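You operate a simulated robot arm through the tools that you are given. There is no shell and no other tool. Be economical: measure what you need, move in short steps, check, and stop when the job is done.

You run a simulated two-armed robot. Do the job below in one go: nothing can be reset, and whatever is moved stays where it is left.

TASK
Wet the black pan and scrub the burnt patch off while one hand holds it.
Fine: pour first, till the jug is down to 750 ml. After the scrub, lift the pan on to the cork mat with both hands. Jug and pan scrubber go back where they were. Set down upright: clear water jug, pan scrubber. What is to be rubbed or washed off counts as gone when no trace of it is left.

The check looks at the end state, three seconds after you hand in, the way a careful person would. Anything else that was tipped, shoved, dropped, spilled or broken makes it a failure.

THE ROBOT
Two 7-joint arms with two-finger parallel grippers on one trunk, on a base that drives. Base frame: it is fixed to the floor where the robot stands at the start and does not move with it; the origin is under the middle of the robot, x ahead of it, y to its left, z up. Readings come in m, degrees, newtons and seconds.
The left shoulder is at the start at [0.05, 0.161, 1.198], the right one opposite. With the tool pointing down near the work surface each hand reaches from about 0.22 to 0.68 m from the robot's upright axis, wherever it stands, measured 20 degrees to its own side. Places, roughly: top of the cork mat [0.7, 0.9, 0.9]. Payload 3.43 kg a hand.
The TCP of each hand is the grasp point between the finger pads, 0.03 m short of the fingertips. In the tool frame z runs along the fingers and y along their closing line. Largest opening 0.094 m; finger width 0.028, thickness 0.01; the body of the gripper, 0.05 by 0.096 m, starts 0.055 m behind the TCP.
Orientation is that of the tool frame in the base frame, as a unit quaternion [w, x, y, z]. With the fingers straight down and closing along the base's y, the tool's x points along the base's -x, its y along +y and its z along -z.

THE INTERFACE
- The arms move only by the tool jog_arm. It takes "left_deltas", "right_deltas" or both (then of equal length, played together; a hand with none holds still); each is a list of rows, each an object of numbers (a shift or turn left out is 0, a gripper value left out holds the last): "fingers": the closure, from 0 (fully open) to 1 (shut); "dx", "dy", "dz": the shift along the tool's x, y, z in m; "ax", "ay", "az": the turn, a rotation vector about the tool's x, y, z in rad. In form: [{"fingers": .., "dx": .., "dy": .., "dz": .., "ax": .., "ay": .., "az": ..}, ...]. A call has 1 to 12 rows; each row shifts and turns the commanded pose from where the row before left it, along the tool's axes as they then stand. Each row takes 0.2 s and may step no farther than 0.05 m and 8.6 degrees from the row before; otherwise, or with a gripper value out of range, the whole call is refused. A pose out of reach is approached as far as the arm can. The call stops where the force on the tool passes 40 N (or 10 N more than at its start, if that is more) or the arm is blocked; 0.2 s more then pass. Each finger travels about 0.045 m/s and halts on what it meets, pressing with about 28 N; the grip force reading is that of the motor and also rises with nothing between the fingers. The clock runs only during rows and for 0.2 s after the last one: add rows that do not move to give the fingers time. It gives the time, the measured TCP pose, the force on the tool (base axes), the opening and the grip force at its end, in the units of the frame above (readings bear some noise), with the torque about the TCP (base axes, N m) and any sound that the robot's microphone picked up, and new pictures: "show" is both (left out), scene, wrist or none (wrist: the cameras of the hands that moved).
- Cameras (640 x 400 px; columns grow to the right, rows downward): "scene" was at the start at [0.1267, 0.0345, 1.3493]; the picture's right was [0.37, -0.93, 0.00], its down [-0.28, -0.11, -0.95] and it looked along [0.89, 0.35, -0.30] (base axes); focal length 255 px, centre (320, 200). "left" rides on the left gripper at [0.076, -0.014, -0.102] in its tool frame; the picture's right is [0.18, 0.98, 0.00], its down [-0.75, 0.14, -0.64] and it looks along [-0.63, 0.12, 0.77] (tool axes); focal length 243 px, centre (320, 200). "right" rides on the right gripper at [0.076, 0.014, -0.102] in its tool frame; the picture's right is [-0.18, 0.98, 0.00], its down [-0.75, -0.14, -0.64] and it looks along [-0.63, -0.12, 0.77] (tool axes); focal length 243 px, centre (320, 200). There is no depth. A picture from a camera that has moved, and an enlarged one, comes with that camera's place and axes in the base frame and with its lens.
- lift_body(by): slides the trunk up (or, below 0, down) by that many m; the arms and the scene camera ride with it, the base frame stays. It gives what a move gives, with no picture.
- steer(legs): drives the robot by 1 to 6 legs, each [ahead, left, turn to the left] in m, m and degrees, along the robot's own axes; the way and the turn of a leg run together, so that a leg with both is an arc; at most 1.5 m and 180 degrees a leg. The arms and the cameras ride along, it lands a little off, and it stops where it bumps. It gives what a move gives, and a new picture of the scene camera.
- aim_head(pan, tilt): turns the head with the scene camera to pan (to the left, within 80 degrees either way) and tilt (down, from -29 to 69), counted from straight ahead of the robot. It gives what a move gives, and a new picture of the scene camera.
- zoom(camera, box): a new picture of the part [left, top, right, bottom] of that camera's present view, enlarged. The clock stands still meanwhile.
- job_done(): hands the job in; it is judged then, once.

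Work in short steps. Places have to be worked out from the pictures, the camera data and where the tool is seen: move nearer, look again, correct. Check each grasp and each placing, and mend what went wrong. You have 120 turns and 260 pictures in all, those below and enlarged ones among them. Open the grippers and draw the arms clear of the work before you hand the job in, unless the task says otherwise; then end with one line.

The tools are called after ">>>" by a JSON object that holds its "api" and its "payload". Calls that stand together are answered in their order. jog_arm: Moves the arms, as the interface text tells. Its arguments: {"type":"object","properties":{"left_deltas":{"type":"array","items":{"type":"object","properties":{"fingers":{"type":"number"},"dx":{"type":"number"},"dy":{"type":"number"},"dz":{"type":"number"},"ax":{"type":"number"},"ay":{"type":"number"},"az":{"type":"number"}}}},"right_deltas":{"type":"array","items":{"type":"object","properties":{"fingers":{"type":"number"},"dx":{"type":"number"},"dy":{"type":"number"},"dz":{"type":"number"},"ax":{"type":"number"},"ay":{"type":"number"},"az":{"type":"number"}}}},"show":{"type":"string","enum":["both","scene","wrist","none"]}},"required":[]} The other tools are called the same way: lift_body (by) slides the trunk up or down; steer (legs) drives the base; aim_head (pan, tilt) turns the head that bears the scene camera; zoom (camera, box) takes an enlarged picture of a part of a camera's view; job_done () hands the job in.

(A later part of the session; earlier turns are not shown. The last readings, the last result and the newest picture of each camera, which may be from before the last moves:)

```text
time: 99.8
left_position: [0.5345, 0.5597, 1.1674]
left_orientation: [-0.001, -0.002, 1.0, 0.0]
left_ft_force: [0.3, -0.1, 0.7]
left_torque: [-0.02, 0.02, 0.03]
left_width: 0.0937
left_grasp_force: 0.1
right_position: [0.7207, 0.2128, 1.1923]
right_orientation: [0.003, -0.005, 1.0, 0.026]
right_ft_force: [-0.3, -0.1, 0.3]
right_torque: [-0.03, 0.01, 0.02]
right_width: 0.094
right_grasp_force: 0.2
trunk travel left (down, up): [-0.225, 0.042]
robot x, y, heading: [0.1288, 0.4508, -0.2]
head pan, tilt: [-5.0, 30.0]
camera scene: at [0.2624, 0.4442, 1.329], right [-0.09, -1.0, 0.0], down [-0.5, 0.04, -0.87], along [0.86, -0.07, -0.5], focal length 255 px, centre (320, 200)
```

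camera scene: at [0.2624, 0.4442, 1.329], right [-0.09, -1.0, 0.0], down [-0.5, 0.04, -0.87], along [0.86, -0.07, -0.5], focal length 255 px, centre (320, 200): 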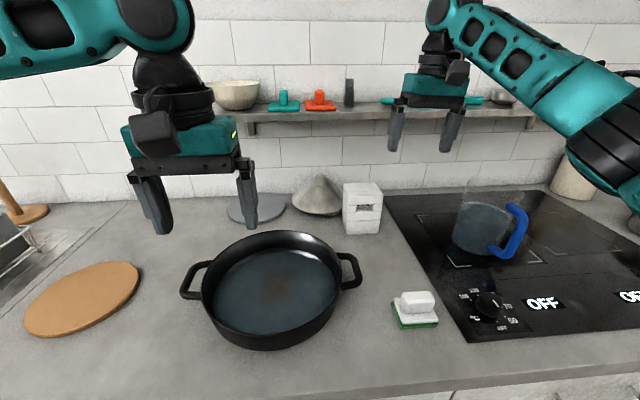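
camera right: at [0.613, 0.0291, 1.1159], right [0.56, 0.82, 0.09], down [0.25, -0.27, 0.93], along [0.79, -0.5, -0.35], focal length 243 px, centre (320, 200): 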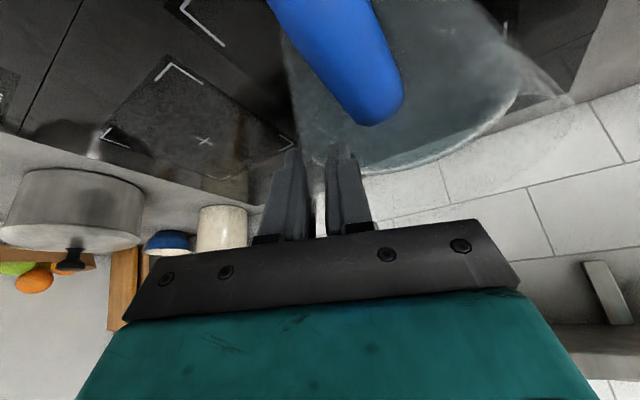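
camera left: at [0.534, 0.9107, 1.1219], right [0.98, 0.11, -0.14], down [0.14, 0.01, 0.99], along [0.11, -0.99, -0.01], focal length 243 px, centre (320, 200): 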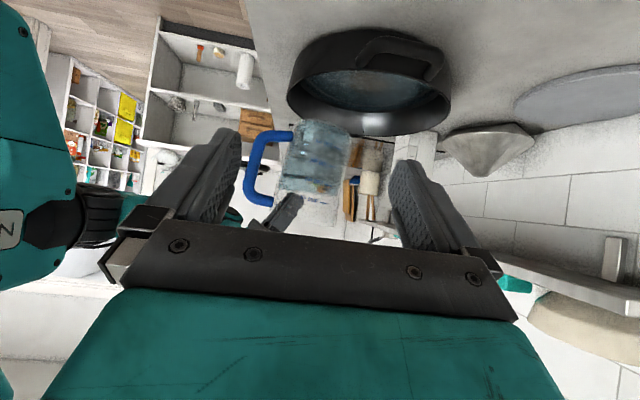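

Everything is in view, and the scrubber is at about (0.547, 0.246). I zoom on it and bring the right hand above it.

>>> {"api": "zoom", "payload": {"camera": "scene", "box": [370, 270, 460, 340]}}

>>> {"api": "jog_arm", "payload": {"right_deltas": [{"dx": 0.0348, "dy": 0.0066, "dz": 0.018}, {"dx": 0.0348, "dy": 0.0066, "dz": 0.018}, {"dx": 0.0348, "dy": 0.0066, "dz": 0.018}, {"dx": 0.0348, "dy": 0.0066, "dz": 0.018}, {"dx": 0.0348, "dy": 0.0066, "dz": 0.018}, {}], "show": "wrist"}}

>>> {"api": "zoom", "payload": {"camera": "right", "box": [200, 20, 460, 200]}}

```text
5.71 times, centred on (415, 305) of scene
camera zoom: at [0.2624, 0.4442, 1.329], right [-0.09, -1.0, 0.0], down [-0.5, 0.04, -0.87], along [0.86, -0.07, -0.5], focal length 1459 px, centre (-223, -400)
```

zoom: 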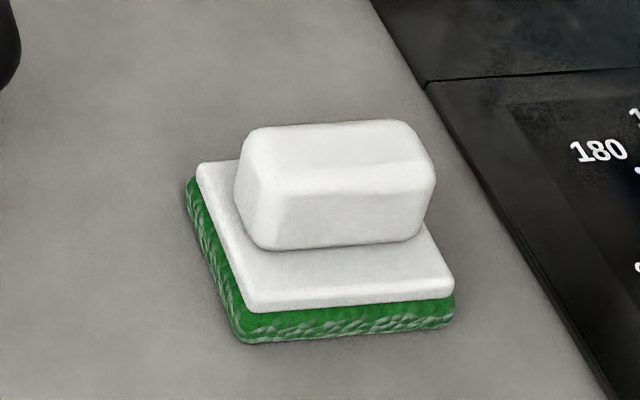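

```text
time: 101.2
left_position: [0.534, 0.5598, 1.166]
left_orientation: [-0.001, -0.002, 1.0, -0.002]
left_ft_force: [-0.5, -0.2, 0.3]
left_torque: [0.0, 0.03, 0.0]
left_width: 0.094
left_grasp_force: 0.1
right_position: [0.5473, 0.2479, 1.1037]
right_orientation: [0.003, -0.005, 1.0, 0.025]
right_ft_force: [-0.5, -0.2, -0.1]
right_torque: [-0.02, 0.0, -0.02]
right_width: 0.0939
right_grasp_force: 0.1
trunk travel left (down, up): [-0.225, 0.042]
robot x, y, heading: [0.1328, 0.4506, -0.3]
head pan, tilt: [-5.0, 30.0]
camera right: at [0.4725, 0.2572, 1.2052], right [0.18, 0.98, 0.05], down [0.75, -0.17, 0.64], along [0.64, -0.07, -0.77], focal length 243 px, centre (320, 200)
```

right: 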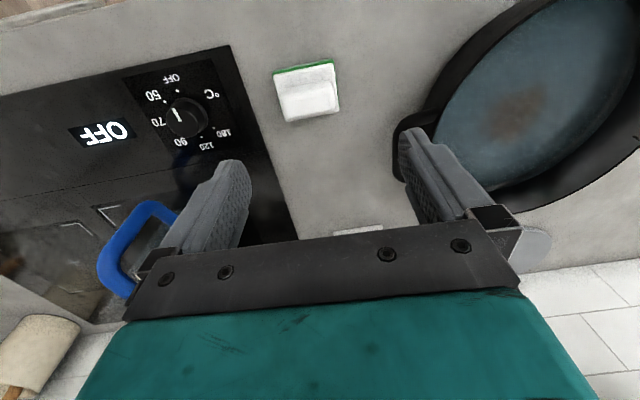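

```text
2.22 times, centred on (330, 110) of right
camera zoom: at [0.4725, 0.2572, 1.2052], right [0.18, 0.98, 0.05], down [0.75, -0.17, 0.64], along [0.64, -0.07, -0.77], focal length 539 px, centre (298, 400)
```

zoom: 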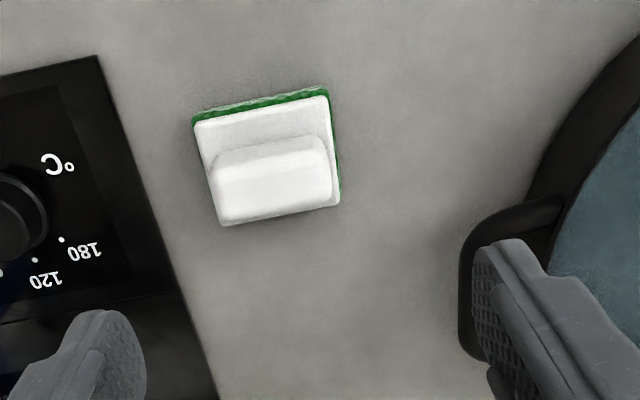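

The scrubber plate is square to the axes, with the handle block centred at about (0.552, 0.245). I straighten the tool and descend over the block.

>>> {"api": "jog_arm", "payload": {"right_deltas": [{"ax": 0.05}, {"dx": -0.0047, "dy": -0.0029, "dz": 0.03}, {"dz": 0.04}, {"dz": 0.04}, {"dz": 0.015}, {}], "show": "both"}}

>>> {"api": "zoom", "payload": {"camera": "scene", "box": [370, 240, 470, 340]}}

```text
time: 102.7
left_position: [0.5349, 0.5594, 1.1665]
left_orientation: [0.0, -0.001, 1.0, -0.001]
left_ft_force: [-0.2, -0.4, -0.4]
left_torque: [0.01, -0.01, 0.02]
left_width: 0.0937
left_grasp_force: 0.1
right_position: [0.5527, 0.2469, 0.9774]
right_orientation: [0.003, -0.004, 1.0, 0.0]
right_ft_force: [-1.0, 0.2, -0.6]
right_torque: [0.03, 0.01, -0.02]
right_width: 0.0939
right_grasp_force: 0.0
trunk travel left (down, up): [-0.225, 0.042]
robot x, y, heading: [0.1339, 0.4538, 0.0]
head pan, tilt: [-5.0, 30.0]
camera scene: at [0.2624, 0.4439, 1.329], right [-0.09, -1.0, 0.0], down [-0.5, 0.04, -0.87], along [0.86, -0.07, -0.5], focal length 255 px, centre (320, 200)
camera right: at [0.4777, 0.2611, 1.0794], right [0.18, 0.98, 0.0], down [0.75, -0.14, 0.65], along [0.64, -0.11, -0.76], focal length 243 px, centre (320, 200)
```

scene: 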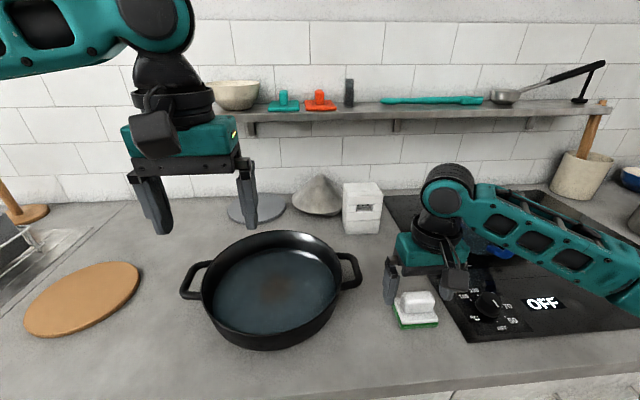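
right: 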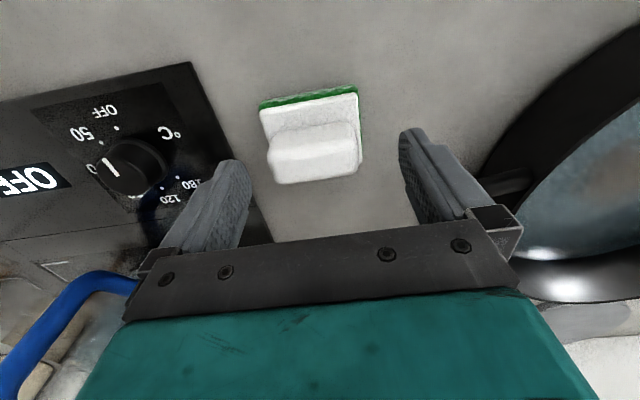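

```text
4.00 times, centred on (420, 290) of scene
camera zoom: at [0.2624, 0.4439, 1.329], right [-0.09, -1.0, 0.0], down [-0.5, 0.04, -0.87], along [0.86, -0.07, -0.5], focal length 1021 px, centre (-80, -160)
```

zoom: 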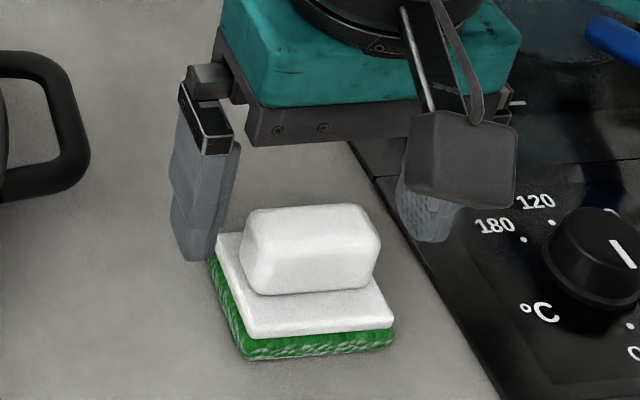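

The block is centred between the fingers. I lower to fingertip height about 0.926, just above the plate, and close.

>>> {"api": "jog_arm", "payload": {"right_deltas": [{"dy": -0.0012, "dz": 0.012}, {"dz": 0.01}, {}, {"fingers": 1}, {}, {}, {}, {}, {}], "show": "wrist"}}

>>> {"api": "zoom", "payload": {"camera": "scene", "box": [370, 240, 470, 340]}}

```text
time: 104.7
left_position: [0.5343, 0.5593, 1.1664]
left_orientation: [-0.001, -0.002, 1.0, -0.001]
left_ft_force: [-0.2, 0.0, -0.2]
left_torque: [0.01, 0.0, 0.0]
left_width: 0.0943
left_grasp_force: 0.1
right_position: [0.5538, 0.2457, 0.9562]
right_orientation: [0.003, -0.005, 1.0, 0.001]
right_ft_force: [0.4, 0.4, 0.1]
right_torque: [0.01, -0.03, 0.0]
right_width: 0.0596
right_grasp_force: 27.8
trunk travel left (down, up): [-0.225, 0.042]
robot x, y, heading: [0.1309, 0.4522, -0.1]
head pan, tilt: [-5.0, 30.0]
camera right: at [0.4781, 0.2594, 1.0577], right [0.18, 0.98, 0.0], down [0.75, -0.14, 0.65], along [0.64, -0.11, -0.76], focal length 243 px, centre (320, 200)
```

right: 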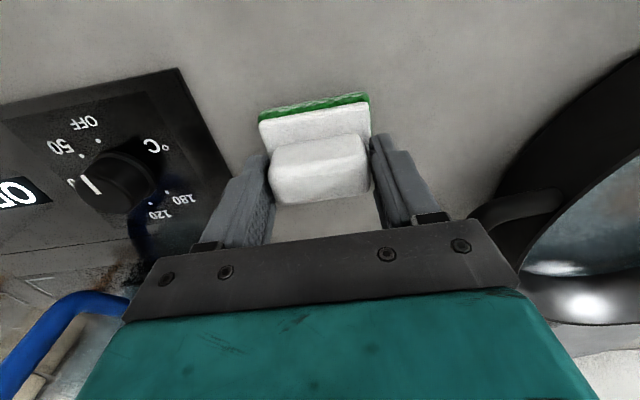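

```text
4.00 times, centred on (420, 290) of scene
camera zoom: at [0.2625, 0.4439, 1.329], right [-0.09, -1.0, 0.0], down [-0.5, 0.04, -0.87], along [0.86, -0.07, -0.5], focal length 1021 px, centre (-80, -160)
```

zoom: 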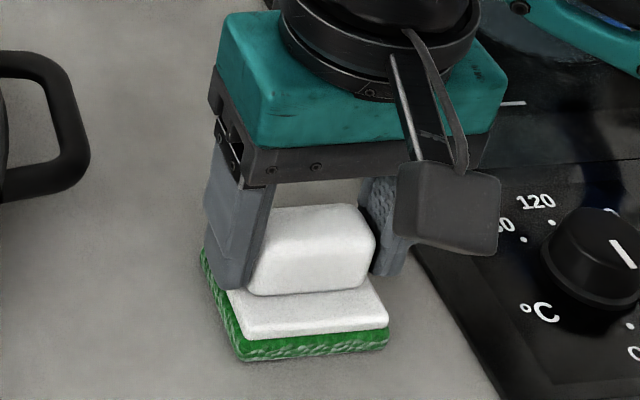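

The scrubber is gripped (59.6 mm). I lift it and shift the robot left so both hands reach the pan.

>>> {"api": "jog_arm", "payload": {"right_deltas": [{"dz": -0.02}, {"dz": -0.04}, {"dz": -0.04}, {"dz": -0.02}, {}], "show": "none"}}

>>> {"api": "steer", "payload": {"legs": [[0, 0.12, 0]]}}

>>> {"api": "aim_head", "payload": {"pan": 0, "tilt": 40}}

```text
time: 105.8
left_position: [0.5337, 0.56, 1.1664]
left_orientation: [0.0, -0.001, 1.0, -0.001]
left_ft_force: [0.2, -0.1, 0.2]
left_torque: [0.02, 0.03, -0.03]
left_width: 0.0939
left_grasp_force: 0.1
right_position: [0.5518, 0.2453, 1.0751]
right_orientation: [0.004, -0.004, 1.0, 0.001]
right_ft_force: [-0.4, 0.2, -0.2]
right_torque: [0.0, -0.01, 0.03]
right_width: 0.0595
right_grasp_force: 28.0
trunk travel left (down, up): [-0.225, 0.042]
robot x, y, heading: [0.1317, 0.4526, -0.1]
head pan, tilt: [-5.0, 30.0]
```

```text
time: 107.6
left_position: [0.534, 0.6786, 1.1653]
left_orientation: [-0.001, 0.0, 1.0, -0.001]
left_ft_force: [-0.5, 0.2, 0.3]
left_torque: [-0.04, 0.01, 0.01]
left_width: 0.0939
left_grasp_force: 0.2
right_position: [0.5517, 0.3643, 1.0745]
right_orientation: [0.004, -0.003, 1.0, 0.001]
right_ft_force: [0.3, 0.9, -0.2]
right_torque: [-0.02, 0.01, -0.01]
right_width: 0.0598
right_grasp_force: 27.7
trunk travel left (down, up): [-0.225, 0.042]
robot x, y, heading: [0.1317, 0.5726, -0.0]
head pan, tilt: [-5.0, 30.0]
camera scene: at [0.2623, 0.5637, 1.329], right [-0.09, -1.0, 0.0], down [-0.5, 0.04, -0.87], along [0.86, -0.07, -0.5], focal length 255 px, centre (320, 200)
```

scene: 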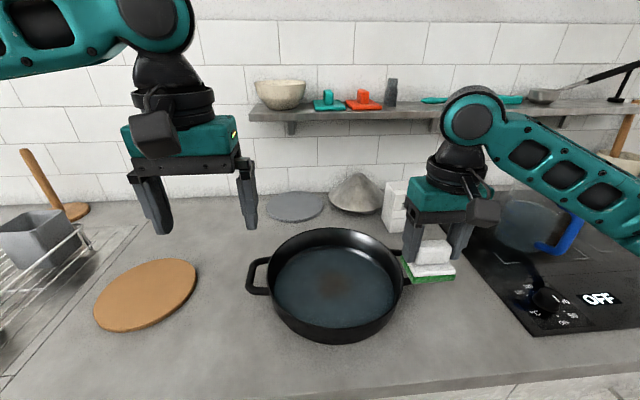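

```text
time: 108.3
left_position: [0.534, 0.6785, 1.1658]
left_orientation: [-0.001, 0.0, 1.0, -0.001]
left_ft_force: [0.3, 0.3, 1.4]
left_torque: [0.0, -0.01, 0.01]
left_width: 0.0939
left_grasp_force: 0.1
right_position: [0.5525, 0.3636, 1.0757]
right_orientation: [0.004, -0.004, 1.0, 0.002]
right_ft_force: [-0.7, 0.1, -0.2]
right_torque: [0.01, -0.02, 0.01]
right_width: 0.0596
right_grasp_force: 27.8
trunk travel left (down, up): [-0.225, 0.042]
robot x, y, heading: [0.1291, 0.5732, 0.2]
head pan, tilt: [0.0, 40.0]
camera scene: at [0.2572, 0.5711, 1.3137], right [0.0, -1.0, 0.0], down [-0.64, 0.0, -0.77], along [0.77, 0.0, -0.64], focal length 255 px, centre (320, 200)
```

scene: 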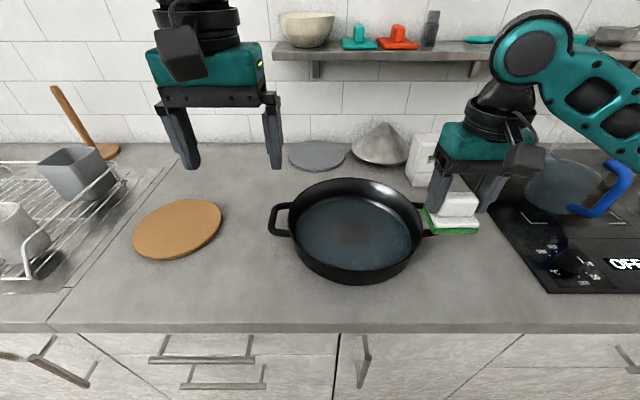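

I zoom on the pan handles and floor.

>>> {"api": "zoom", "payload": {"camera": "scene", "box": [255, 165, 455, 290]}}

>>> {"api": "zoom", "payload": {"camera": "left", "box": [150, 20, 470, 220]}}

```text
3.20 times, centred on (355, 228) of scene
camera zoom: at [0.2572, 0.5711, 1.3137], right [0.0, -1.0, 0.0], down [-0.64, 0.0, -0.77], along [0.77, 0.0, -0.64], focal length 817 px, centre (208, 112)
```

zoom: 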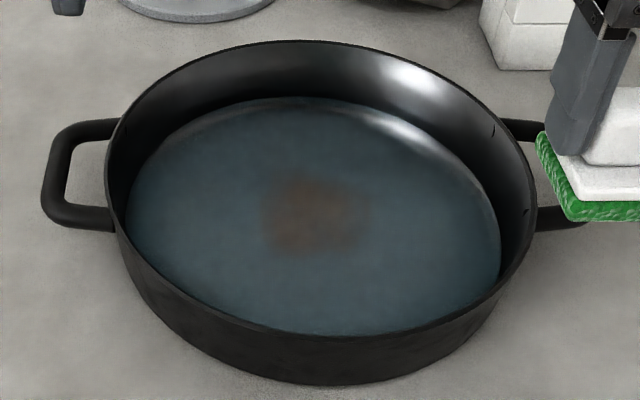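

```text
2.00 times, centred on (310, 120) of left
camera zoom: at [0.4582, 0.6636, 1.2689], right [-0.19, 0.98, 0.0], down [0.75, 0.14, 0.64], along [0.63, 0.12, -0.77], focal length 485 px, centre (340, 360)
```

zoom: 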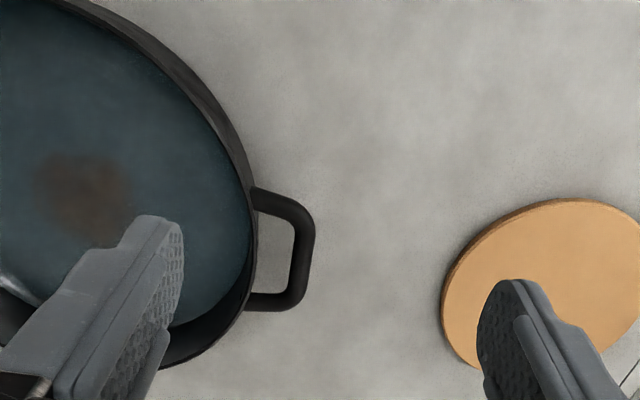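

The left handle bar is at about (0.621, 0.6675, 0.956) with a 26 mm gap to the wall. I half-close the left fingers to 36 mm and move above it.

>>> {"api": "jog_arm", "payload": {"left_deltas": [{"fingers": 0.617, "dx": -0.029, "dy": -0.0037, "dz": 0.034}, {"dx": -0.029, "dy": -0.0037, "dz": 0.034}, {"dx": -0.029, "dy": -0.0037, "dz": 0.034}, {}, {}, {}, {}], "show": "both"}}

>>> {"api": "zoom", "payload": {"camera": "left", "box": [180, 40, 460, 240]}}

>>> {"api": "zoom", "payload": {"camera": "scene", "box": [220, 120, 340, 260]}}

```text
time: 109.9
left_position: [0.5955, 0.7082, 1.0672]
left_orientation: [0.0, 0.0, 1.0, -0.001]
left_ft_force: [-0.4, 0.3, -0.4]
left_torque: [0.04, 0.02, 0.0]
left_width: 0.0359
left_grasp_force: 0.1
left hand out of reach, approached as far as the arm can: row 1, 2, 3
right_position: [0.5523, 0.3636, 1.0744]
right_orientation: [0.004, -0.006, 1.0, 0.0]
right_ft_force: [-1.4, -0.1, -1.8]
right_torque: [0.05, -0.02, -0.03]
right_width: 0.0597
right_grasp_force: 28.2
trunk travel left (down, up): [-0.225, 0.042]
robot x, y, heading: [0.1292, 0.572, 0.2]
head pan, tilt: [0.0, 40.0]
camera scene: at [0.2572, 0.5712, 1.3136], right [0.0, -1.0, 0.0], down [-0.64, 0.0, -0.77], along [0.77, 0.0, -0.64], focal length 255 px, centre (320, 200)
camera left: at [0.519, 0.694, 1.1698], right [-0.19, 0.98, 0.0], down [0.75, 0.14, 0.64], along [0.63, 0.12, -0.77], focal length 243 px, centre (320, 200)
```

scene: 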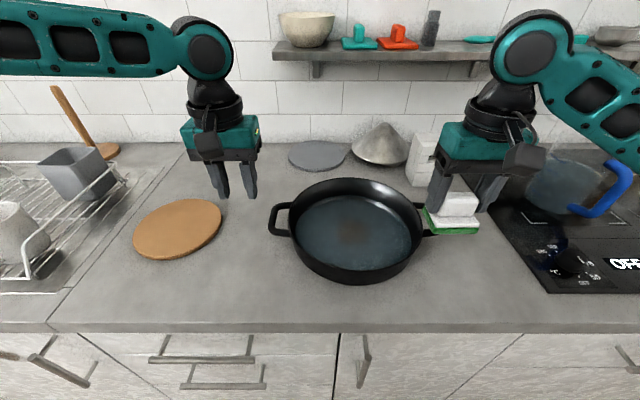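
left: 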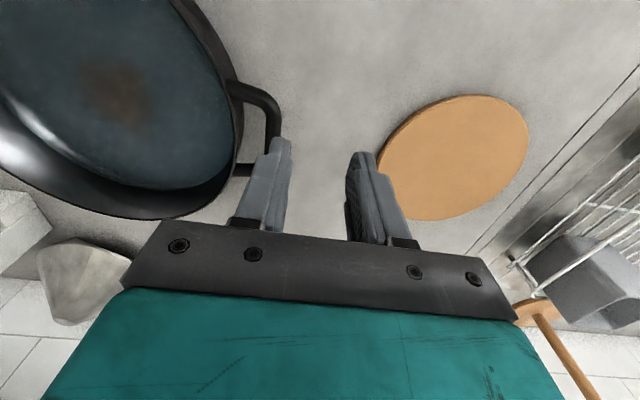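

```text
2.00 times, centred on (320, 140) of left
camera zoom: at [0.519, 0.694, 1.1698], right [-0.19, 0.98, 0.0], down [0.75, 0.14, 0.64], along [0.63, 0.12, -0.77], focal length 485 px, centre (320, 320)
```

zoom: 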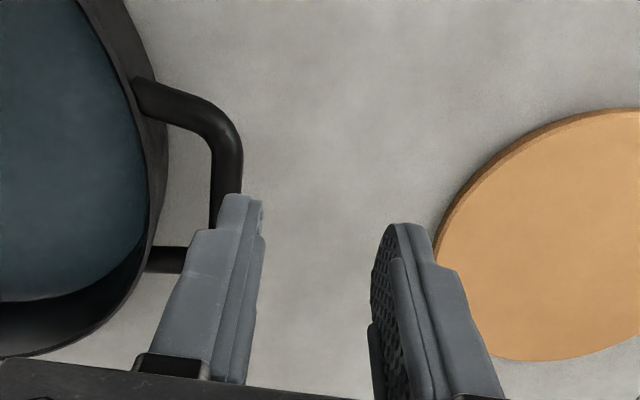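

```text
2.86 times, centred on (280, 190) of scene
camera zoom: at [0.2572, 0.5712, 1.3136], right [0.0, -1.0, 0.0], down [-0.64, 0.0, -0.77], along [0.77, 0.0, -0.64], focal length 729 px, centre (434, 229)
```

zoom: 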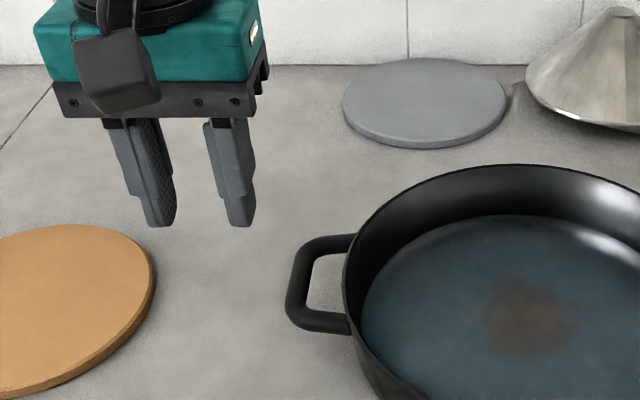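

The left arm stopped short at y = 0.708. I move the robot 7 cm right so the handle sits more to the left arm's side, and retry.

>>> {"api": "jog_arm", "payload": {"left_deltas": [{"dy": 0.03, "dz": -0.02}, {"dy": 0.03}, {}], "show": "none"}}

>>> {"api": "steer", "payload": {"legs": [[0, -0.07, 0]]}}

```text
time: 110.7
left_position: [0.595, 0.7699, 1.0875]
left_orientation: [-0.001, -0.001, 1.0, -0.001]
left_ft_force: [-0.2, 0.3, 0.0]
left_torque: [-0.01, 0.01, 0.02]
left_width: 0.036
left_grasp_force: 0.1
right_position: [0.5516, 0.3643, 1.0749]
right_orientation: [0.003, -0.005, 1.0, 0.001]
right_ft_force: [0.2, 0.1, -1.5]
right_torque: [-0.04, -0.01, -0.02]
right_width: 0.0595
right_grasp_force: 27.6
trunk travel left (down, up): [-0.225, 0.042]
robot x, y, heading: [0.132, 0.5692, 0.1]
head pan, tilt: [0.0, 40.0]
```

```text
time: 112.0
left_position: [0.5955, 0.6984, 1.0861]
left_orientation: [-0.001, -0.001, 1.0, 0.001]
left_ft_force: [-0.8, -0.7, 0.0]
left_torque: [0.02, 0.03, -0.02]
left_width: 0.0362
left_grasp_force: 0.1
right_position: [0.5526, 0.2934, 1.0761]
right_orientation: [0.003, -0.004, 1.0, 0.001]
right_ft_force: [0.5, 0.9, -0.6]
right_torque: [0.03, 0.02, 0.02]
right_width: 0.0597
right_grasp_force: 27.8
trunk travel left (down, up): [-0.225, 0.042]
robot x, y, heading: [0.1333, 0.5001, -0.0]
head pan, tilt: [0.0, 40.0]
camera scene: at [0.2573, 0.5012, 1.3136], right [0.0, -1.0, 0.0], down [-0.64, 0.0, -0.77], along [0.77, 0.0, -0.64], focal length 255 px, centre (320, 200)
```

scene: 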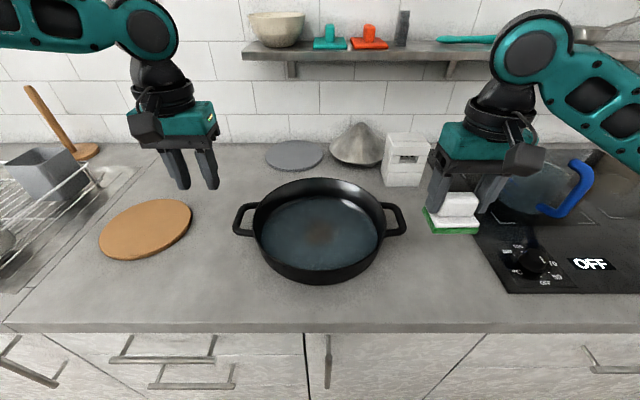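

Now both handles are symmetric about the robot. I retry placing the left hand above the left bar.

>>> {"api": "jog_arm", "payload": {"left_deltas": [{"dx": -0.0128, "dy": -0.0162, "dz": 0.013}, {"dx": -0.0128, "dy": -0.0162, "dz": 0.013}, {}], "show": "wrist"}}

>>> {"api": "zoom", "payload": {"camera": "scene", "box": [160, 130, 280, 260]}}

```text
time: 112.8
left_position: [0.6199, 0.6664, 1.0619]
left_orientation: [0.0, -0.001, 1.0, -0.001]
left_ft_force: [0.8, -0.4, -0.5]
left_torque: [0.04, 0.0, 0.0]
left_width: 0.036
left_grasp_force: 0.0
right_position: [0.5516, 0.2944, 1.0753]
right_orientation: [0.003, -0.004, 1.0, 0.001]
right_ft_force: [-0.2, -0.6, -0.4]
right_torque: [-0.05, 0.03, 0.01]
right_width: 0.0596
right_grasp_force: 27.4
trunk travel left (down, up): [-0.225, 0.042]
robot x, y, heading: [0.1299, 0.5007, -0.2]
head pan, tilt: [0.0, 40.0]
camera left: at [0.544, 0.6514, 1.1643], right [-0.19, 0.98, 0.0], down [0.75, 0.14, 0.64], along [0.63, 0.12, -0.77], focal length 243 px, centre (320, 200)
```

left: 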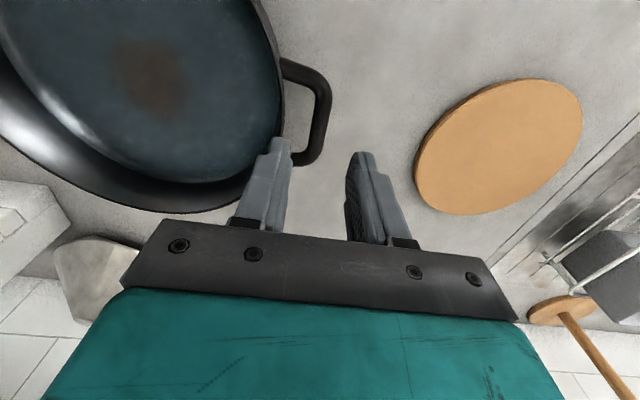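

```text
3.08 times, centred on (220, 195) of scene
camera zoom: at [0.257, 0.5015, 1.3137], right [0.0, -1.0, 0.0], down [-0.64, 0.0, -0.77], along [0.77, 0.0, -0.64], focal length 785 px, centre (628, 215)
```

zoom: 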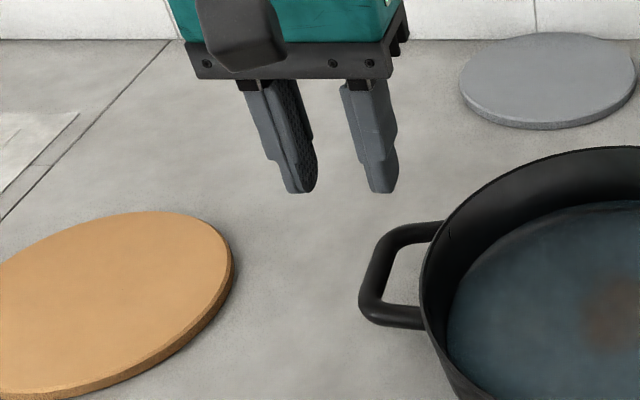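

The bar is at (0.618, 0.6675), right under the half-open fingers, with about 3–9 mm clearance each side. I descend to the bar.

>>> {"api": "jog_arm", "payload": {"left_deltas": [{"dy": 0.0012, "dz": 0.02}, {"dz": 0.03}, {"dz": 0.02}, {"dz": 0.02}, {"dz": 0.014}, {}], "show": "wrist"}}

>>> {"api": "zoom", "payload": {"camera": "scene", "box": [180, 150, 280, 260]}}

```text
time: 113.9
left_position: [0.6114, 0.6793, 0.9841]
left_orientation: [0.012, -0.002, 1.0, -0.008]
left_ft_force: [-0.2, -2.5, 5.2]
left_torque: [-0.21, 0.07, 0.02]
left_width: 0.0363
left_grasp_force: 0.6
left hand out of reach, approached as far as the arm can: row 2, 3, 4, 5
right_position: [0.552, 0.2939, 1.0757]
right_orientation: [0.003, -0.004, 1.0, 0.0]
right_ft_force: [0.3, -0.7, -0.6]
right_torque: [-0.03, -0.03, 0.01]
right_width: 0.0595
right_grasp_force: 27.7
trunk travel left (down, up): [-0.225, 0.042]
robot x, y, heading: [0.1373, 0.5026, 0.0]
head pan, tilt: [0.0, 40.0]
stopped in row 5 (left hand): the force on the tool passed its limit at 47 N (the readings are from after the stop); the commanded pose is now the measured one
camera left: at [0.5343, 0.667, 1.0846], right [-0.19, 0.98, -0.02], down [0.74, 0.15, 0.66], along [0.65, 0.11, -0.75], focal length 243 px, centre (320, 200)
```

left: 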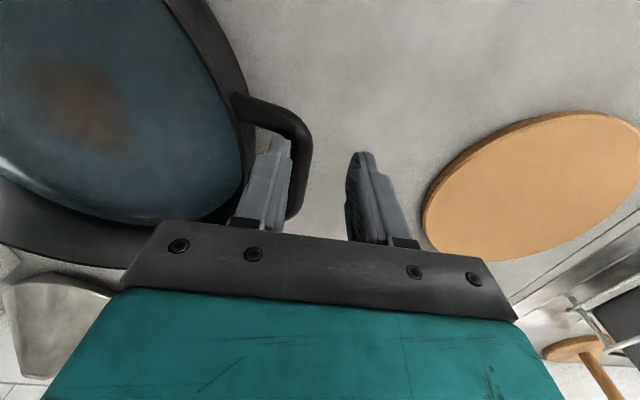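

```text
3.64 times, centred on (230, 205) of scene
camera zoom: at [0.2577, 0.5019, 1.3135], right [0.0, -1.0, 0.0], down [-0.64, 0.0, -0.77], along [0.77, 0.0, -0.64], focal length 928 px, centre (647, 182)
```

zoom: 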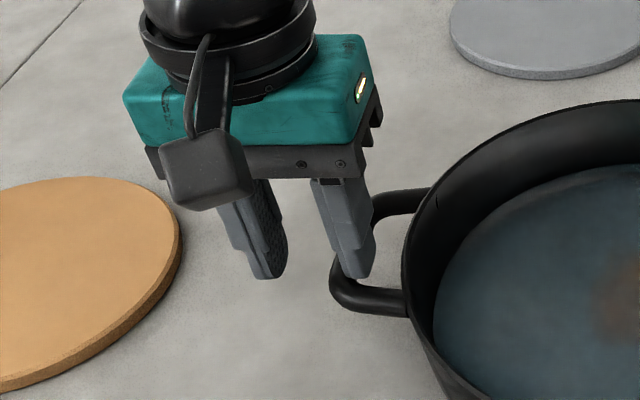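

The left arm drifts outward at low height (it sits at its inner azimuth limit) and touched the bar. I raise it and tilt the left hand 25° so the wrist stays outboard, then recheck the pan position.

>>> {"api": "jog_arm", "payload": {"left_deltas": [{"dz": -0.02}, {"dz": -0.04}, {"dy": 0.03, "dz": -0.02}, {"ax": 0.1454}, {"ax": 0.1454}, {"ax": 0.1454}, {}], "show": "both"}}

>>> {"api": "zoom", "payload": {"camera": "scene", "box": [220, 160, 420, 290]}}

```text
time: 115.5
left_position: [0.6099, 0.7103, 1.0623]
left_orientation: [0.01, 0.0, 0.975, -0.224]
left_ft_force: [-0.3, -0.8, -0.2]
left_torque: [-0.02, -0.01, 0.0]
left_width: 0.0359
left_grasp_force: 0.1
right_position: [0.5524, 0.2944, 1.0761]
right_orientation: [0.003, -0.005, 1.0, 0.001]
right_ft_force: [0.0, -0.6, -0.6]
right_torque: [0.03, -0.04, -0.01]
right_width: 0.0596
right_grasp_force: 27.8
trunk travel left (down, up): [-0.225, 0.042]
robot x, y, heading: [0.1301, 0.5024, 0.1]
head pan, tilt: [0.0, 40.0]
camera scene: at [0.2573, 0.5015, 1.3136], right [0.0, -1.0, 0.0], down [-0.64, 0.0, -0.77], along [0.77, 0.0, -0.64], focal length 255 px, centre (320, 200)
camera left: at [0.5318, 0.7423, 1.1593], right [-0.18, 0.88, -0.43], down [0.74, 0.41, 0.53], along [0.65, -0.23, -0.73], focal length 243 px, centre (320, 200)
```

scene: 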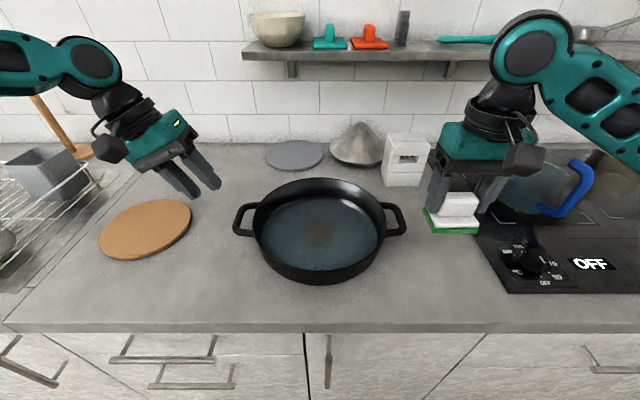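
left: 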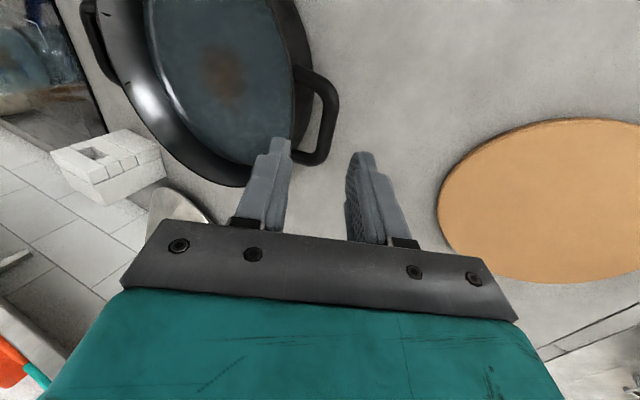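

```text
3.08 times, centred on (320, 225) of scene
camera zoom: at [0.2573, 0.5015, 1.3136], right [0.0, -1.0, 0.0], down [-0.64, 0.0, -0.77], along [0.77, 0.0, -0.64], focal length 785 px, centre (320, 123)
```

zoom: 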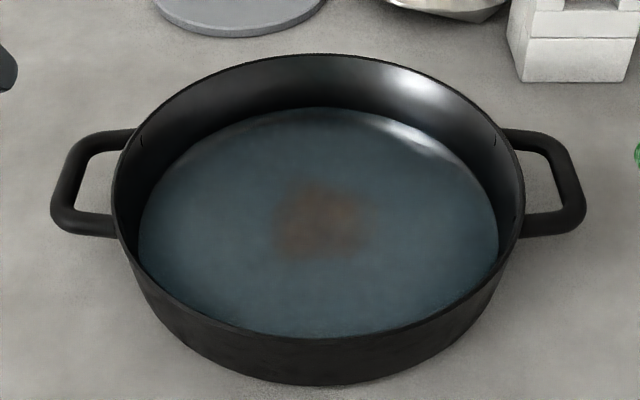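

The pan has not moved. I reduce the tilt to 18°, narrow the fingers to 30 mm, and line up 9 cm above the bar along the tool axis.

>>> {"api": "jog_arm", "payload": {"left_deltas": [{"ax": -0.122, "fingers": 0.68}, {"dx": -0.009, "dy": -0.0076, "dz": 0.0253}, {}, {}], "show": "none"}}

>>> {"api": "zoom", "payload": {"camera": "left", "box": [200, 40, 440, 240]}}

```text
time: 116.5
left_position: [0.6193, 0.6966, 1.0403]
left_orientation: [0.011, 0.001, 0.987, -0.163]
left_ft_force: [0.0, 0.0, 0.5]
left_torque: [0.03, 0.01, 0.0]
left_width: 0.0302
left_grasp_force: 0.1
right_position: [0.5519, 0.2949, 1.0765]
right_orientation: [0.003, -0.005, 1.0, 0.0]
right_ft_force: [-0.5, 0.8, -0.4]
right_torque: [0.02, 0.0, 0.0]
right_width: 0.0593
right_grasp_force: 27.8
trunk travel left (down, up): [-0.225, 0.042]
robot x, y, heading: [0.1336, 0.5001, -0.1]
head pan, tilt: [0.0, 40.0]
```

```text
2.00 times, centred on (320, 140) of left
camera zoom: at [0.5413, 0.7148, 1.141], right [-0.18, 0.93, -0.32], down [0.74, 0.34, 0.58], along [0.65, -0.13, -0.75], focal length 485 px, centre (320, 320)
```

zoom: 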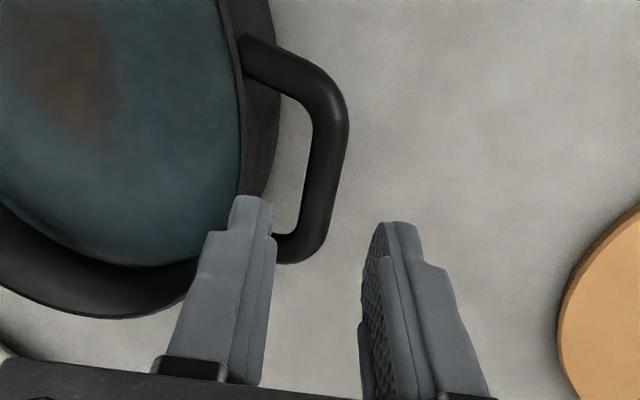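

The bar projects to (0.617, 0.669) with about 16 mm thickness. I advance along the fingers onto it.

>>> {"api": "jog_arm", "payload": {"left_deltas": [{"dy": 0.001, "dz": 0.03}, {"dz": 0.03}, {"dz": 0.02}, {"dz": 0.01}, {}], "show": "wrist"}}

>>> {"api": "zoom", "payload": {"camera": "scene", "box": [190, 160, 290, 260]}}

```text
time: 117.7
left_position: [0.6207, 0.6699, 0.9544]
left_orientation: [0.011, 0.0, 0.987, -0.163]
left_ft_force: [0.6, 6.5, 3.7]
left_torque: [-0.04, -0.05, 0.1]
left_width: 0.0277
left_grasp_force: 0.0
right_position: [0.5521, 0.2954, 1.0748]
right_orientation: [0.003, -0.005, 1.0, 0.001]
right_ft_force: [-1.2, 1.0, -0.8]
right_torque: [-0.02, 0.01, 0.01]
right_width: 0.0597
right_grasp_force: 27.8
trunk travel left (down, up): [-0.225, 0.042]
robot x, y, heading: [0.1311, 0.5037, 0.3]
head pan, tilt: [0.0, 40.0]
camera left: at [0.5433, 0.6881, 1.055], right [-0.18, 0.93, -0.32], down [0.74, 0.34, 0.58], along [0.65, -0.13, -0.75], focal length 243 px, centre (320, 200)
```

left: 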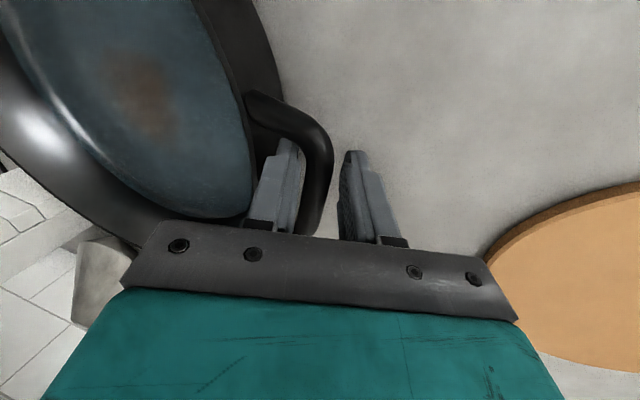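

```text
4.00 times, centred on (240, 210) of scene
camera zoom: at [0.257, 0.5024, 1.3137], right [0.0, -1.0, 0.0], down [-0.64, 0.0, -0.77], along [0.77, 0.0, -0.64], focal length 1021 px, centre (640, 160)
```

zoom: 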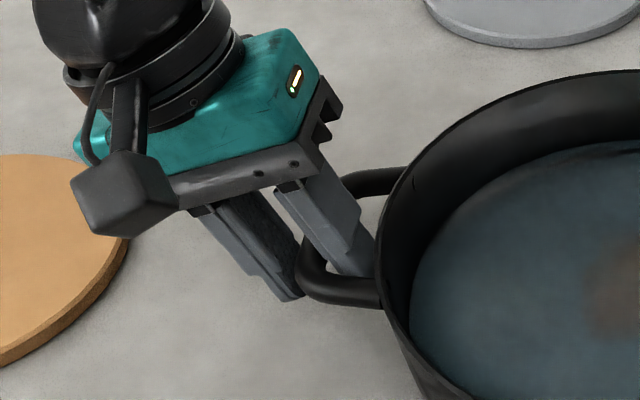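

The bar is between the fingers, with light wall contact of about 6 N. I close the left gripper.

>>> {"api": "jog_arm", "payload": {"left_deltas": [{"fingers": 1}, {}, {}, {}, {}], "show": "none"}}

>>> {"api": "zoom", "payload": {"camera": "scene", "box": [190, 150, 430, 290]}}

```text
time: 118.9
left_position: [0.6219, 0.6678, 0.9547]
left_orientation: [0.011, -0.001, 0.987, -0.162]
left_ft_force: [-1.1, -1.6, 1.3]
left_torque: [0.04, 0.07, 0.11]
left_width: 0.0175
left_grasp_force: 28.3
right_position: [0.5526, 0.2944, 1.076]
right_orientation: [0.004, -0.004, 1.0, 0.001]
right_ft_force: [-0.8, 1.1, -2.1]
right_torque: [0.02, -0.02, 0.03]
right_width: 0.0597
right_grasp_force: 28.0
trunk travel left (down, up): [-0.225, 0.042]
robot x, y, heading: [0.1301, 0.5048, 0.0]
head pan, tilt: [0.0, 40.0]
```

```text
2.67 times, centred on (310, 220) of scene
camera zoom: at [0.2574, 0.5016, 1.3136], right [0.0, -1.0, 0.0], down [-0.64, 0.0, -0.77], along [0.77, 0.0, -0.64], focal length 681 px, centre (347, 147)
```

zoom: 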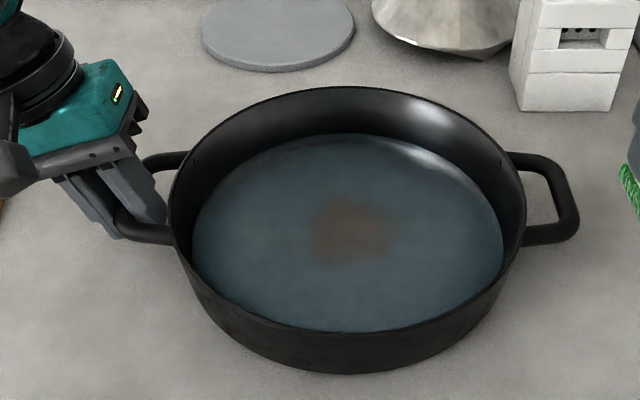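

The left hand holds the pan firmly. I test how far the right arm can come inboard over the pan at safe height.

>>> {"api": "jog_arm", "payload": {"right_deltas": [{"dx": -0.0134, "dy": 0.041}, {"dx": -0.0134, "dy": 0.041}, {"dx": -0.0134, "dy": 0.041}, {"dx": -0.0134, "dy": 0.041}, {"dx": -0.0134, "dy": 0.041}, {}], "show": "none"}}

```text
time: 120.3
left_position: [0.6214, 0.6703, 0.9575]
left_orientation: [0.012, 0.001, 0.987, -0.163]
left_ft_force: [0.7, 5.7, 16.1]
left_torque: [0.05, 0.28, -0.06]
left_width: 0.0159
left_grasp_force: 27.9
right_position: [0.6152, 0.502, 1.077]
right_orientation: [0.004, -0.004, 1.0, 0.001]
right_ft_force: [-0.1, -0.4, -0.8]
right_torque: [0.01, 0.01, 0.0]
right_width: 0.0598
right_grasp_force: 27.3
trunk travel left (down, up): [-0.225, 0.042]
robot x, y, heading: [0.135, 0.5023, -0.1]
head pan, tilt: [0.0, 40.0]
```

The right arm reaches the patch. I lower the scrubber into the pan to just above the floor.

>>> {"api": "jog_arm", "payload": {"right_deltas": [{"dx": -0.016, "dz": 0.03}, {"dz": 0.03}, {"dz": 0.03}, {"dz": 0.008}, {}], "show": "both"}}

>>> {"api": "zoom", "payload": {"camera": "scene", "box": [190, 150, 430, 290]}}

```text
time: 121.5
left_position: [0.6219, 0.6694, 0.957]
left_orientation: [0.012, 0.0, 0.987, -0.162]
left_ft_force: [6.2, 7.6, 22.9]
left_torque: [0.0, 0.28, 0.04]
left_width: 0.0159
left_grasp_force: 27.8
right_position: [0.6331, 0.502, 0.9791]
right_orientation: [0.004, -0.005, 1.0, 0.001]
right_ft_force: [0.0, -0.3, -0.3]
right_torque: [-0.02, 0.0, 0.0]
right_width: 0.0594
right_grasp_force: 27.8
trunk travel left (down, up): [-0.225, 0.042]
robot x, y, heading: [0.1328, 0.5033, 0.0]
head pan, tilt: [0.0, 40.0]
camera scene: at [0.2561, 0.5021, 1.3138], right [0.0, -1.0, 0.0], down [-0.64, 0.0, -0.77], along [0.77, 0.0, -0.64], focal length 255 px, centre (320, 200)
camera right: at [0.5574, 0.5153, 1.0804], right [0.18, 0.98, 0.0], down [0.75, -0.14, 0.65], along [0.64, -0.11, -0.76], focal length 243 px, centre (320, 200)
```

scene: 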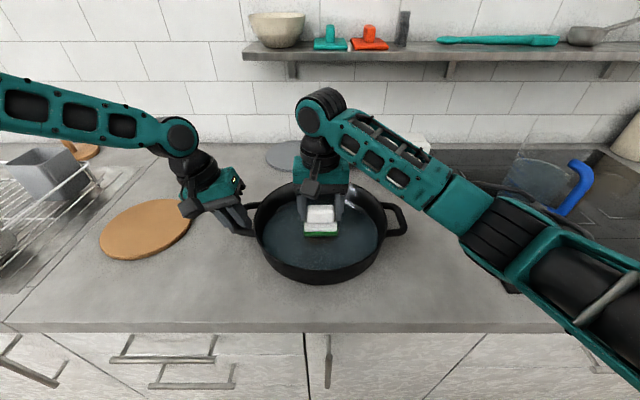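
right: 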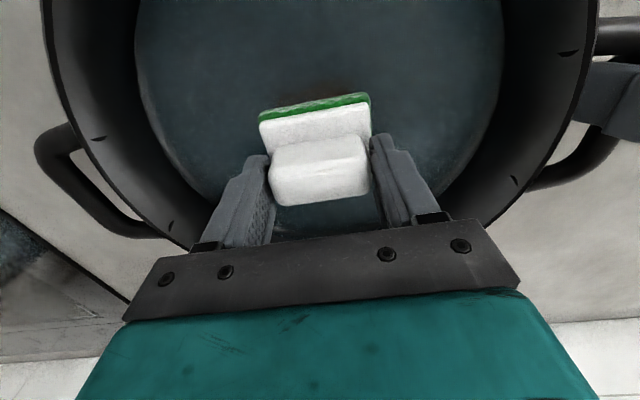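

```text
2.67 times, centred on (310, 220) of scene
camera zoom: at [0.2561, 0.5021, 1.3138], right [0.0, -1.0, 0.0], down [-0.64, 0.0, -0.77], along [0.77, 0.0, -0.64], focal length 681 px, centre (347, 147)
```

zoom: 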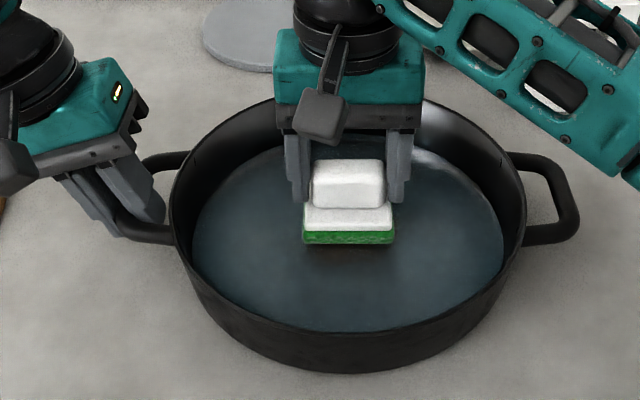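

The scrubber is over the patch. The left hand shows a vertical preload, so I ease it up 2.5 mm and lower the scrubber in small steps to contact.

>>> {"api": "jog_arm", "payload": {"left_deltas": [{"dz": -0.0024, "dy": -0.0008}, {}, {}, {}, {}], "right_deltas": [{"dz": 0.006}, {"dz": 0.004}, {"dz": 0.003}, {"dz": 0.002}, {}], "show": "none"}}

```text
time: 122.7
left_position: [0.6208, 0.6686, 0.957]
left_orientation: [0.01, 0.001, 0.987, -0.162]
left_ft_force: [1.7, 1.5, 4.3]
left_torque: [-0.02, 0.02, 0.25]
left_width: 0.015
left_grasp_force: 27.8
right_position: [0.634, 0.4999, 0.9646]
right_orientation: [0.003, -0.004, 1.0, 0.001]
right_ft_force: [0.8, 0.9, -1.1]
right_torque: [0.0, 0.0, 0.02]
right_width: 0.0598
right_grasp_force: 28.2
trunk travel left (down, up): [-0.225, 0.042]
robot x, y, heading: [0.137, 0.501, -0.2]
head pan, tilt: [0.0, 40.0]
```

Not yet touching at 0.9646. I continue down in 2 mm steps.

>>> {"api": "jog_arm", "payload": {"right_deltas": [{"dz": 0.002}, {"dz": 0.0015}, {"dz": 0.0015}, {}], "show": "none"}}

```text
time: 123.7
left_position: [0.6202, 0.6675, 0.957]
left_orientation: [0.01, 0.001, 0.987, -0.162]
left_ft_force: [3.7, -1.0, 1.0]
left_torque: [-0.01, 0.21, 0.29]
left_width: 0.0146
left_grasp_force: 27.8
right_position: [0.6344, 0.5006, 0.9608]
right_orientation: [0.006, -0.004, 1.0, 0.002]
right_ft_force: [-2.0, -2.9, 21.5]
right_torque: [-0.16, 0.4, 0.01]
right_width: 0.0594
right_grasp_force: 28.1
trunk travel left (down, up): [-0.225, 0.042]
robot x, y, heading: [0.1331, 0.5024, 0.1]
head pan, tilt: [0.0, 40.0]
```

Contact gives 21 N. I ease 1 mm and start scrubbing with strokes across y.

>>> {"api": "jog_arm", "payload": {"right_deltas": [{"dz": -0.0008}, {"dy": 0.015}, {"dy": 0.015}, {"dy": -0.02}, {"dy": -0.02}, {"dy": -0.02}, {"dy": 0.02}, {"dy": 0.02}, {"dy": 0.01}, {"dy": -0.02}, {"dy": -0.02}, {"dy": 0.02}], "show": "scene"}}

```text
time: 126.3
left_position: [0.6216, 0.6692, 0.9574]
left_orientation: [0.01, 0.001, 0.987, -0.162]
left_ft_force: [0.5, 5.1, -1.2]
left_torque: [-0.05, 0.33, 0.03]
left_width: 0.0147
left_grasp_force: 27.9
right_position: [0.6349, 0.4984, 0.9602]
right_orientation: [0.004, -0.003, 1.0, -0.001]
right_ft_force: [-0.7, -6.3, 17.4]
right_torque: [-0.27, -0.06, -0.02]
right_width: 0.0598
right_grasp_force: 27.9
trunk travel left (down, up): [-0.225, 0.042]
robot x, y, heading: [0.1338, 0.5003, -0.0]
head pan, tilt: [0.0, 40.0]
camera scene: at [0.2568, 0.5019, 1.3137], right [0.0, -1.0, 0.0], down [-0.64, 0.0, -0.77], along [0.77, 0.0, -0.64], focal length 255 px, centre (320, 200)
```

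scene: 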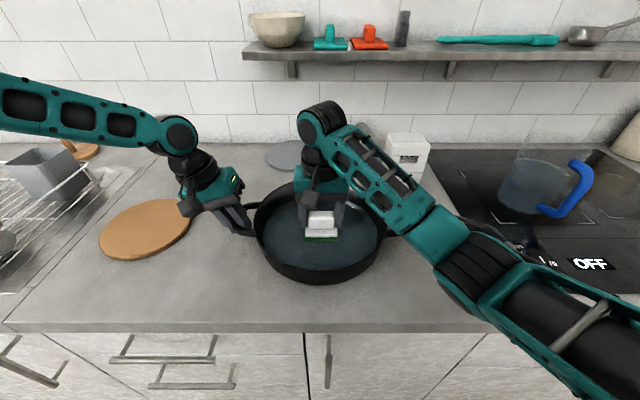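

Steady at 17 N. I sweep at the near and far offsets in x.

>>> {"api": "jog_arm", "payload": {"right_deltas": [{"dx": 0.02}, {"dx": 0.01, "dy": 0.015}, {"dy": 0.02}, {"dy": -0.025}, {"dy": -0.025}, {"dy": -0.02}, {"dy": 0.025}, {"dy": 0.025}, {"dx": -0.015}, {"dy": -0.025}, {"dy": -0.025}, {"dy": 0.025}], "show": "none"}}

>>> {"api": "jog_arm", "payload": {"right_deltas": [{"dx": -0.025, "dy": 0.02}, {"dx": -0.01, "dy": 0.01}, {"dy": -0.025}, {"dy": -0.025}, {"dy": -0.02}, {"dy": 0.025}, {"dy": 0.025}, {"dy": 0.02}, {"dx": -0.01, "dy": -0.025}, {"dy": -0.025}, {"dy": -0.02}, {"dy": 0.035}], "show": "none"}}

>>> {"api": "jog_arm", "payload": {"right_deltas": [{"dz": -0.02}, {"dz": -0.04}, {"dz": -0.04}, {"dy": -0.05}, {"dy": -0.05}, {"dy": -0.05}, {}], "show": "scene"}}

>>> {"api": "zoom", "payload": {"camera": "scene", "box": [240, 160, 400, 290]}}

```text
time: 128.9
left_position: [0.6211, 0.6689, 0.9587]
left_orientation: [0.011, 0.0, 0.987, -0.162]
left_ft_force: [0.9, 4.4, 0.0]
left_torque: [-0.13, 0.16, 0.05]
left_width: 0.0148
left_grasp_force: 28.1
right_position: [0.6206, 0.4906, 0.9588]
right_orientation: [0.004, -0.004, 1.0, 0.001]
right_ft_force: [-1.9, 0.1, 7.3]
right_torque: [-0.15, 0.01, 0.01]
right_width: 0.0596
right_grasp_force: 28.4
trunk travel left (down, up): [-0.225, 0.042]
robot x, y, heading: [0.1321, 0.5043, 0.2]
head pan, tilt: [0.0, 40.0]
```

```text
time: 131.5
left_position: [0.6211, 0.669, 0.9571]
left_orientation: [0.011, 0.0, 0.987, -0.162]
left_ft_force: [1.1, 4.6, 0.0]
left_torque: [-0.15, 0.01, 0.09]
left_width: 0.0148
left_grasp_force: 28.3
right_position: [0.6632, 0.4876, 0.9581]
right_orientation: [0.004, -0.004, 1.0, 0.001]
right_ft_force: [0.2, 1.5, 2.3]
right_torque: [-0.05, -0.09, 0.03]
right_width: 0.0597
right_grasp_force: 27.9
trunk travel left (down, up): [-0.225, 0.042]
robot x, y, heading: [0.1337, 0.5027, -0.0]
head pan, tilt: [0.0, 40.0]
```

```text
time: 133.1
left_position: [0.6218, 0.6687, 0.9585]
left_orientation: [0.01, 0.0, 0.987, -0.163]
left_ft_force: [0.4, 2.0, 1.8]
left_torque: [-0.13, -0.11, 0.15]
left_width: 0.0146
left_grasp_force: 28.1
right_position: [0.6656, 0.3366, 1.0588]
right_orientation: [0.003, -0.004, 1.0, 0.001]
right_ft_force: [-0.2, 0.7, -0.8]
right_torque: [0.02, 0.04, -0.01]
right_width: 0.0594
right_grasp_force: 28.0
trunk travel left (down, up): [-0.225, 0.042]
robot x, y, heading: [0.135, 0.4996, 0.2]
head pan, tilt: [0.0, 40.0]
camera scene: at [0.2572, 0.502, 1.3136], right [0.0, -1.0, 0.0], down [-0.64, 0.0, -0.77], along [0.77, 0.0, -0.64], focal length 255 px, centre (320, 200)
```

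scene: 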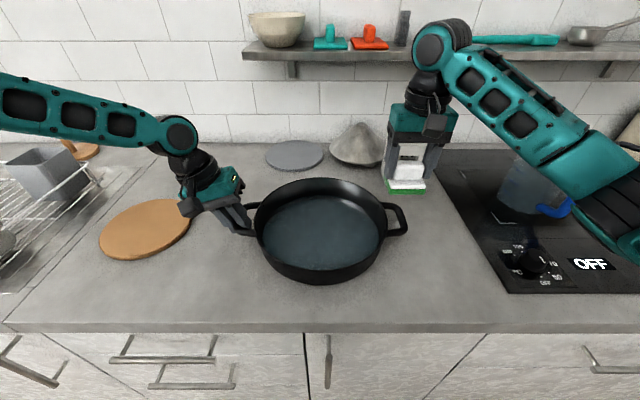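

```text
3.08 times, centred on (320, 225) of scene
camera zoom: at [0.2572, 0.502, 1.3136], right [0.0, -1.0, 0.0], down [-0.64, 0.0, -0.77], along [0.77, 0.0, -0.64], focal length 785 px, centre (320, 123)
```

zoom: 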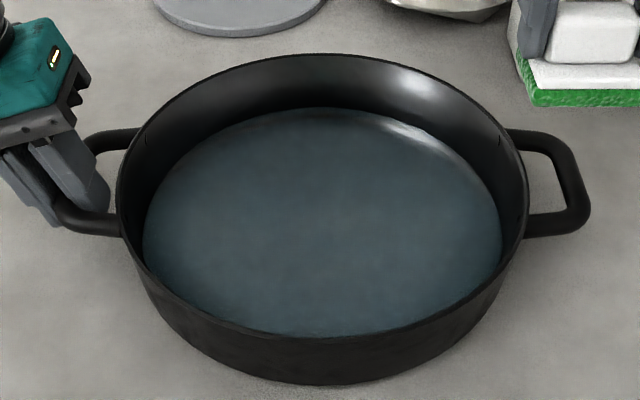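

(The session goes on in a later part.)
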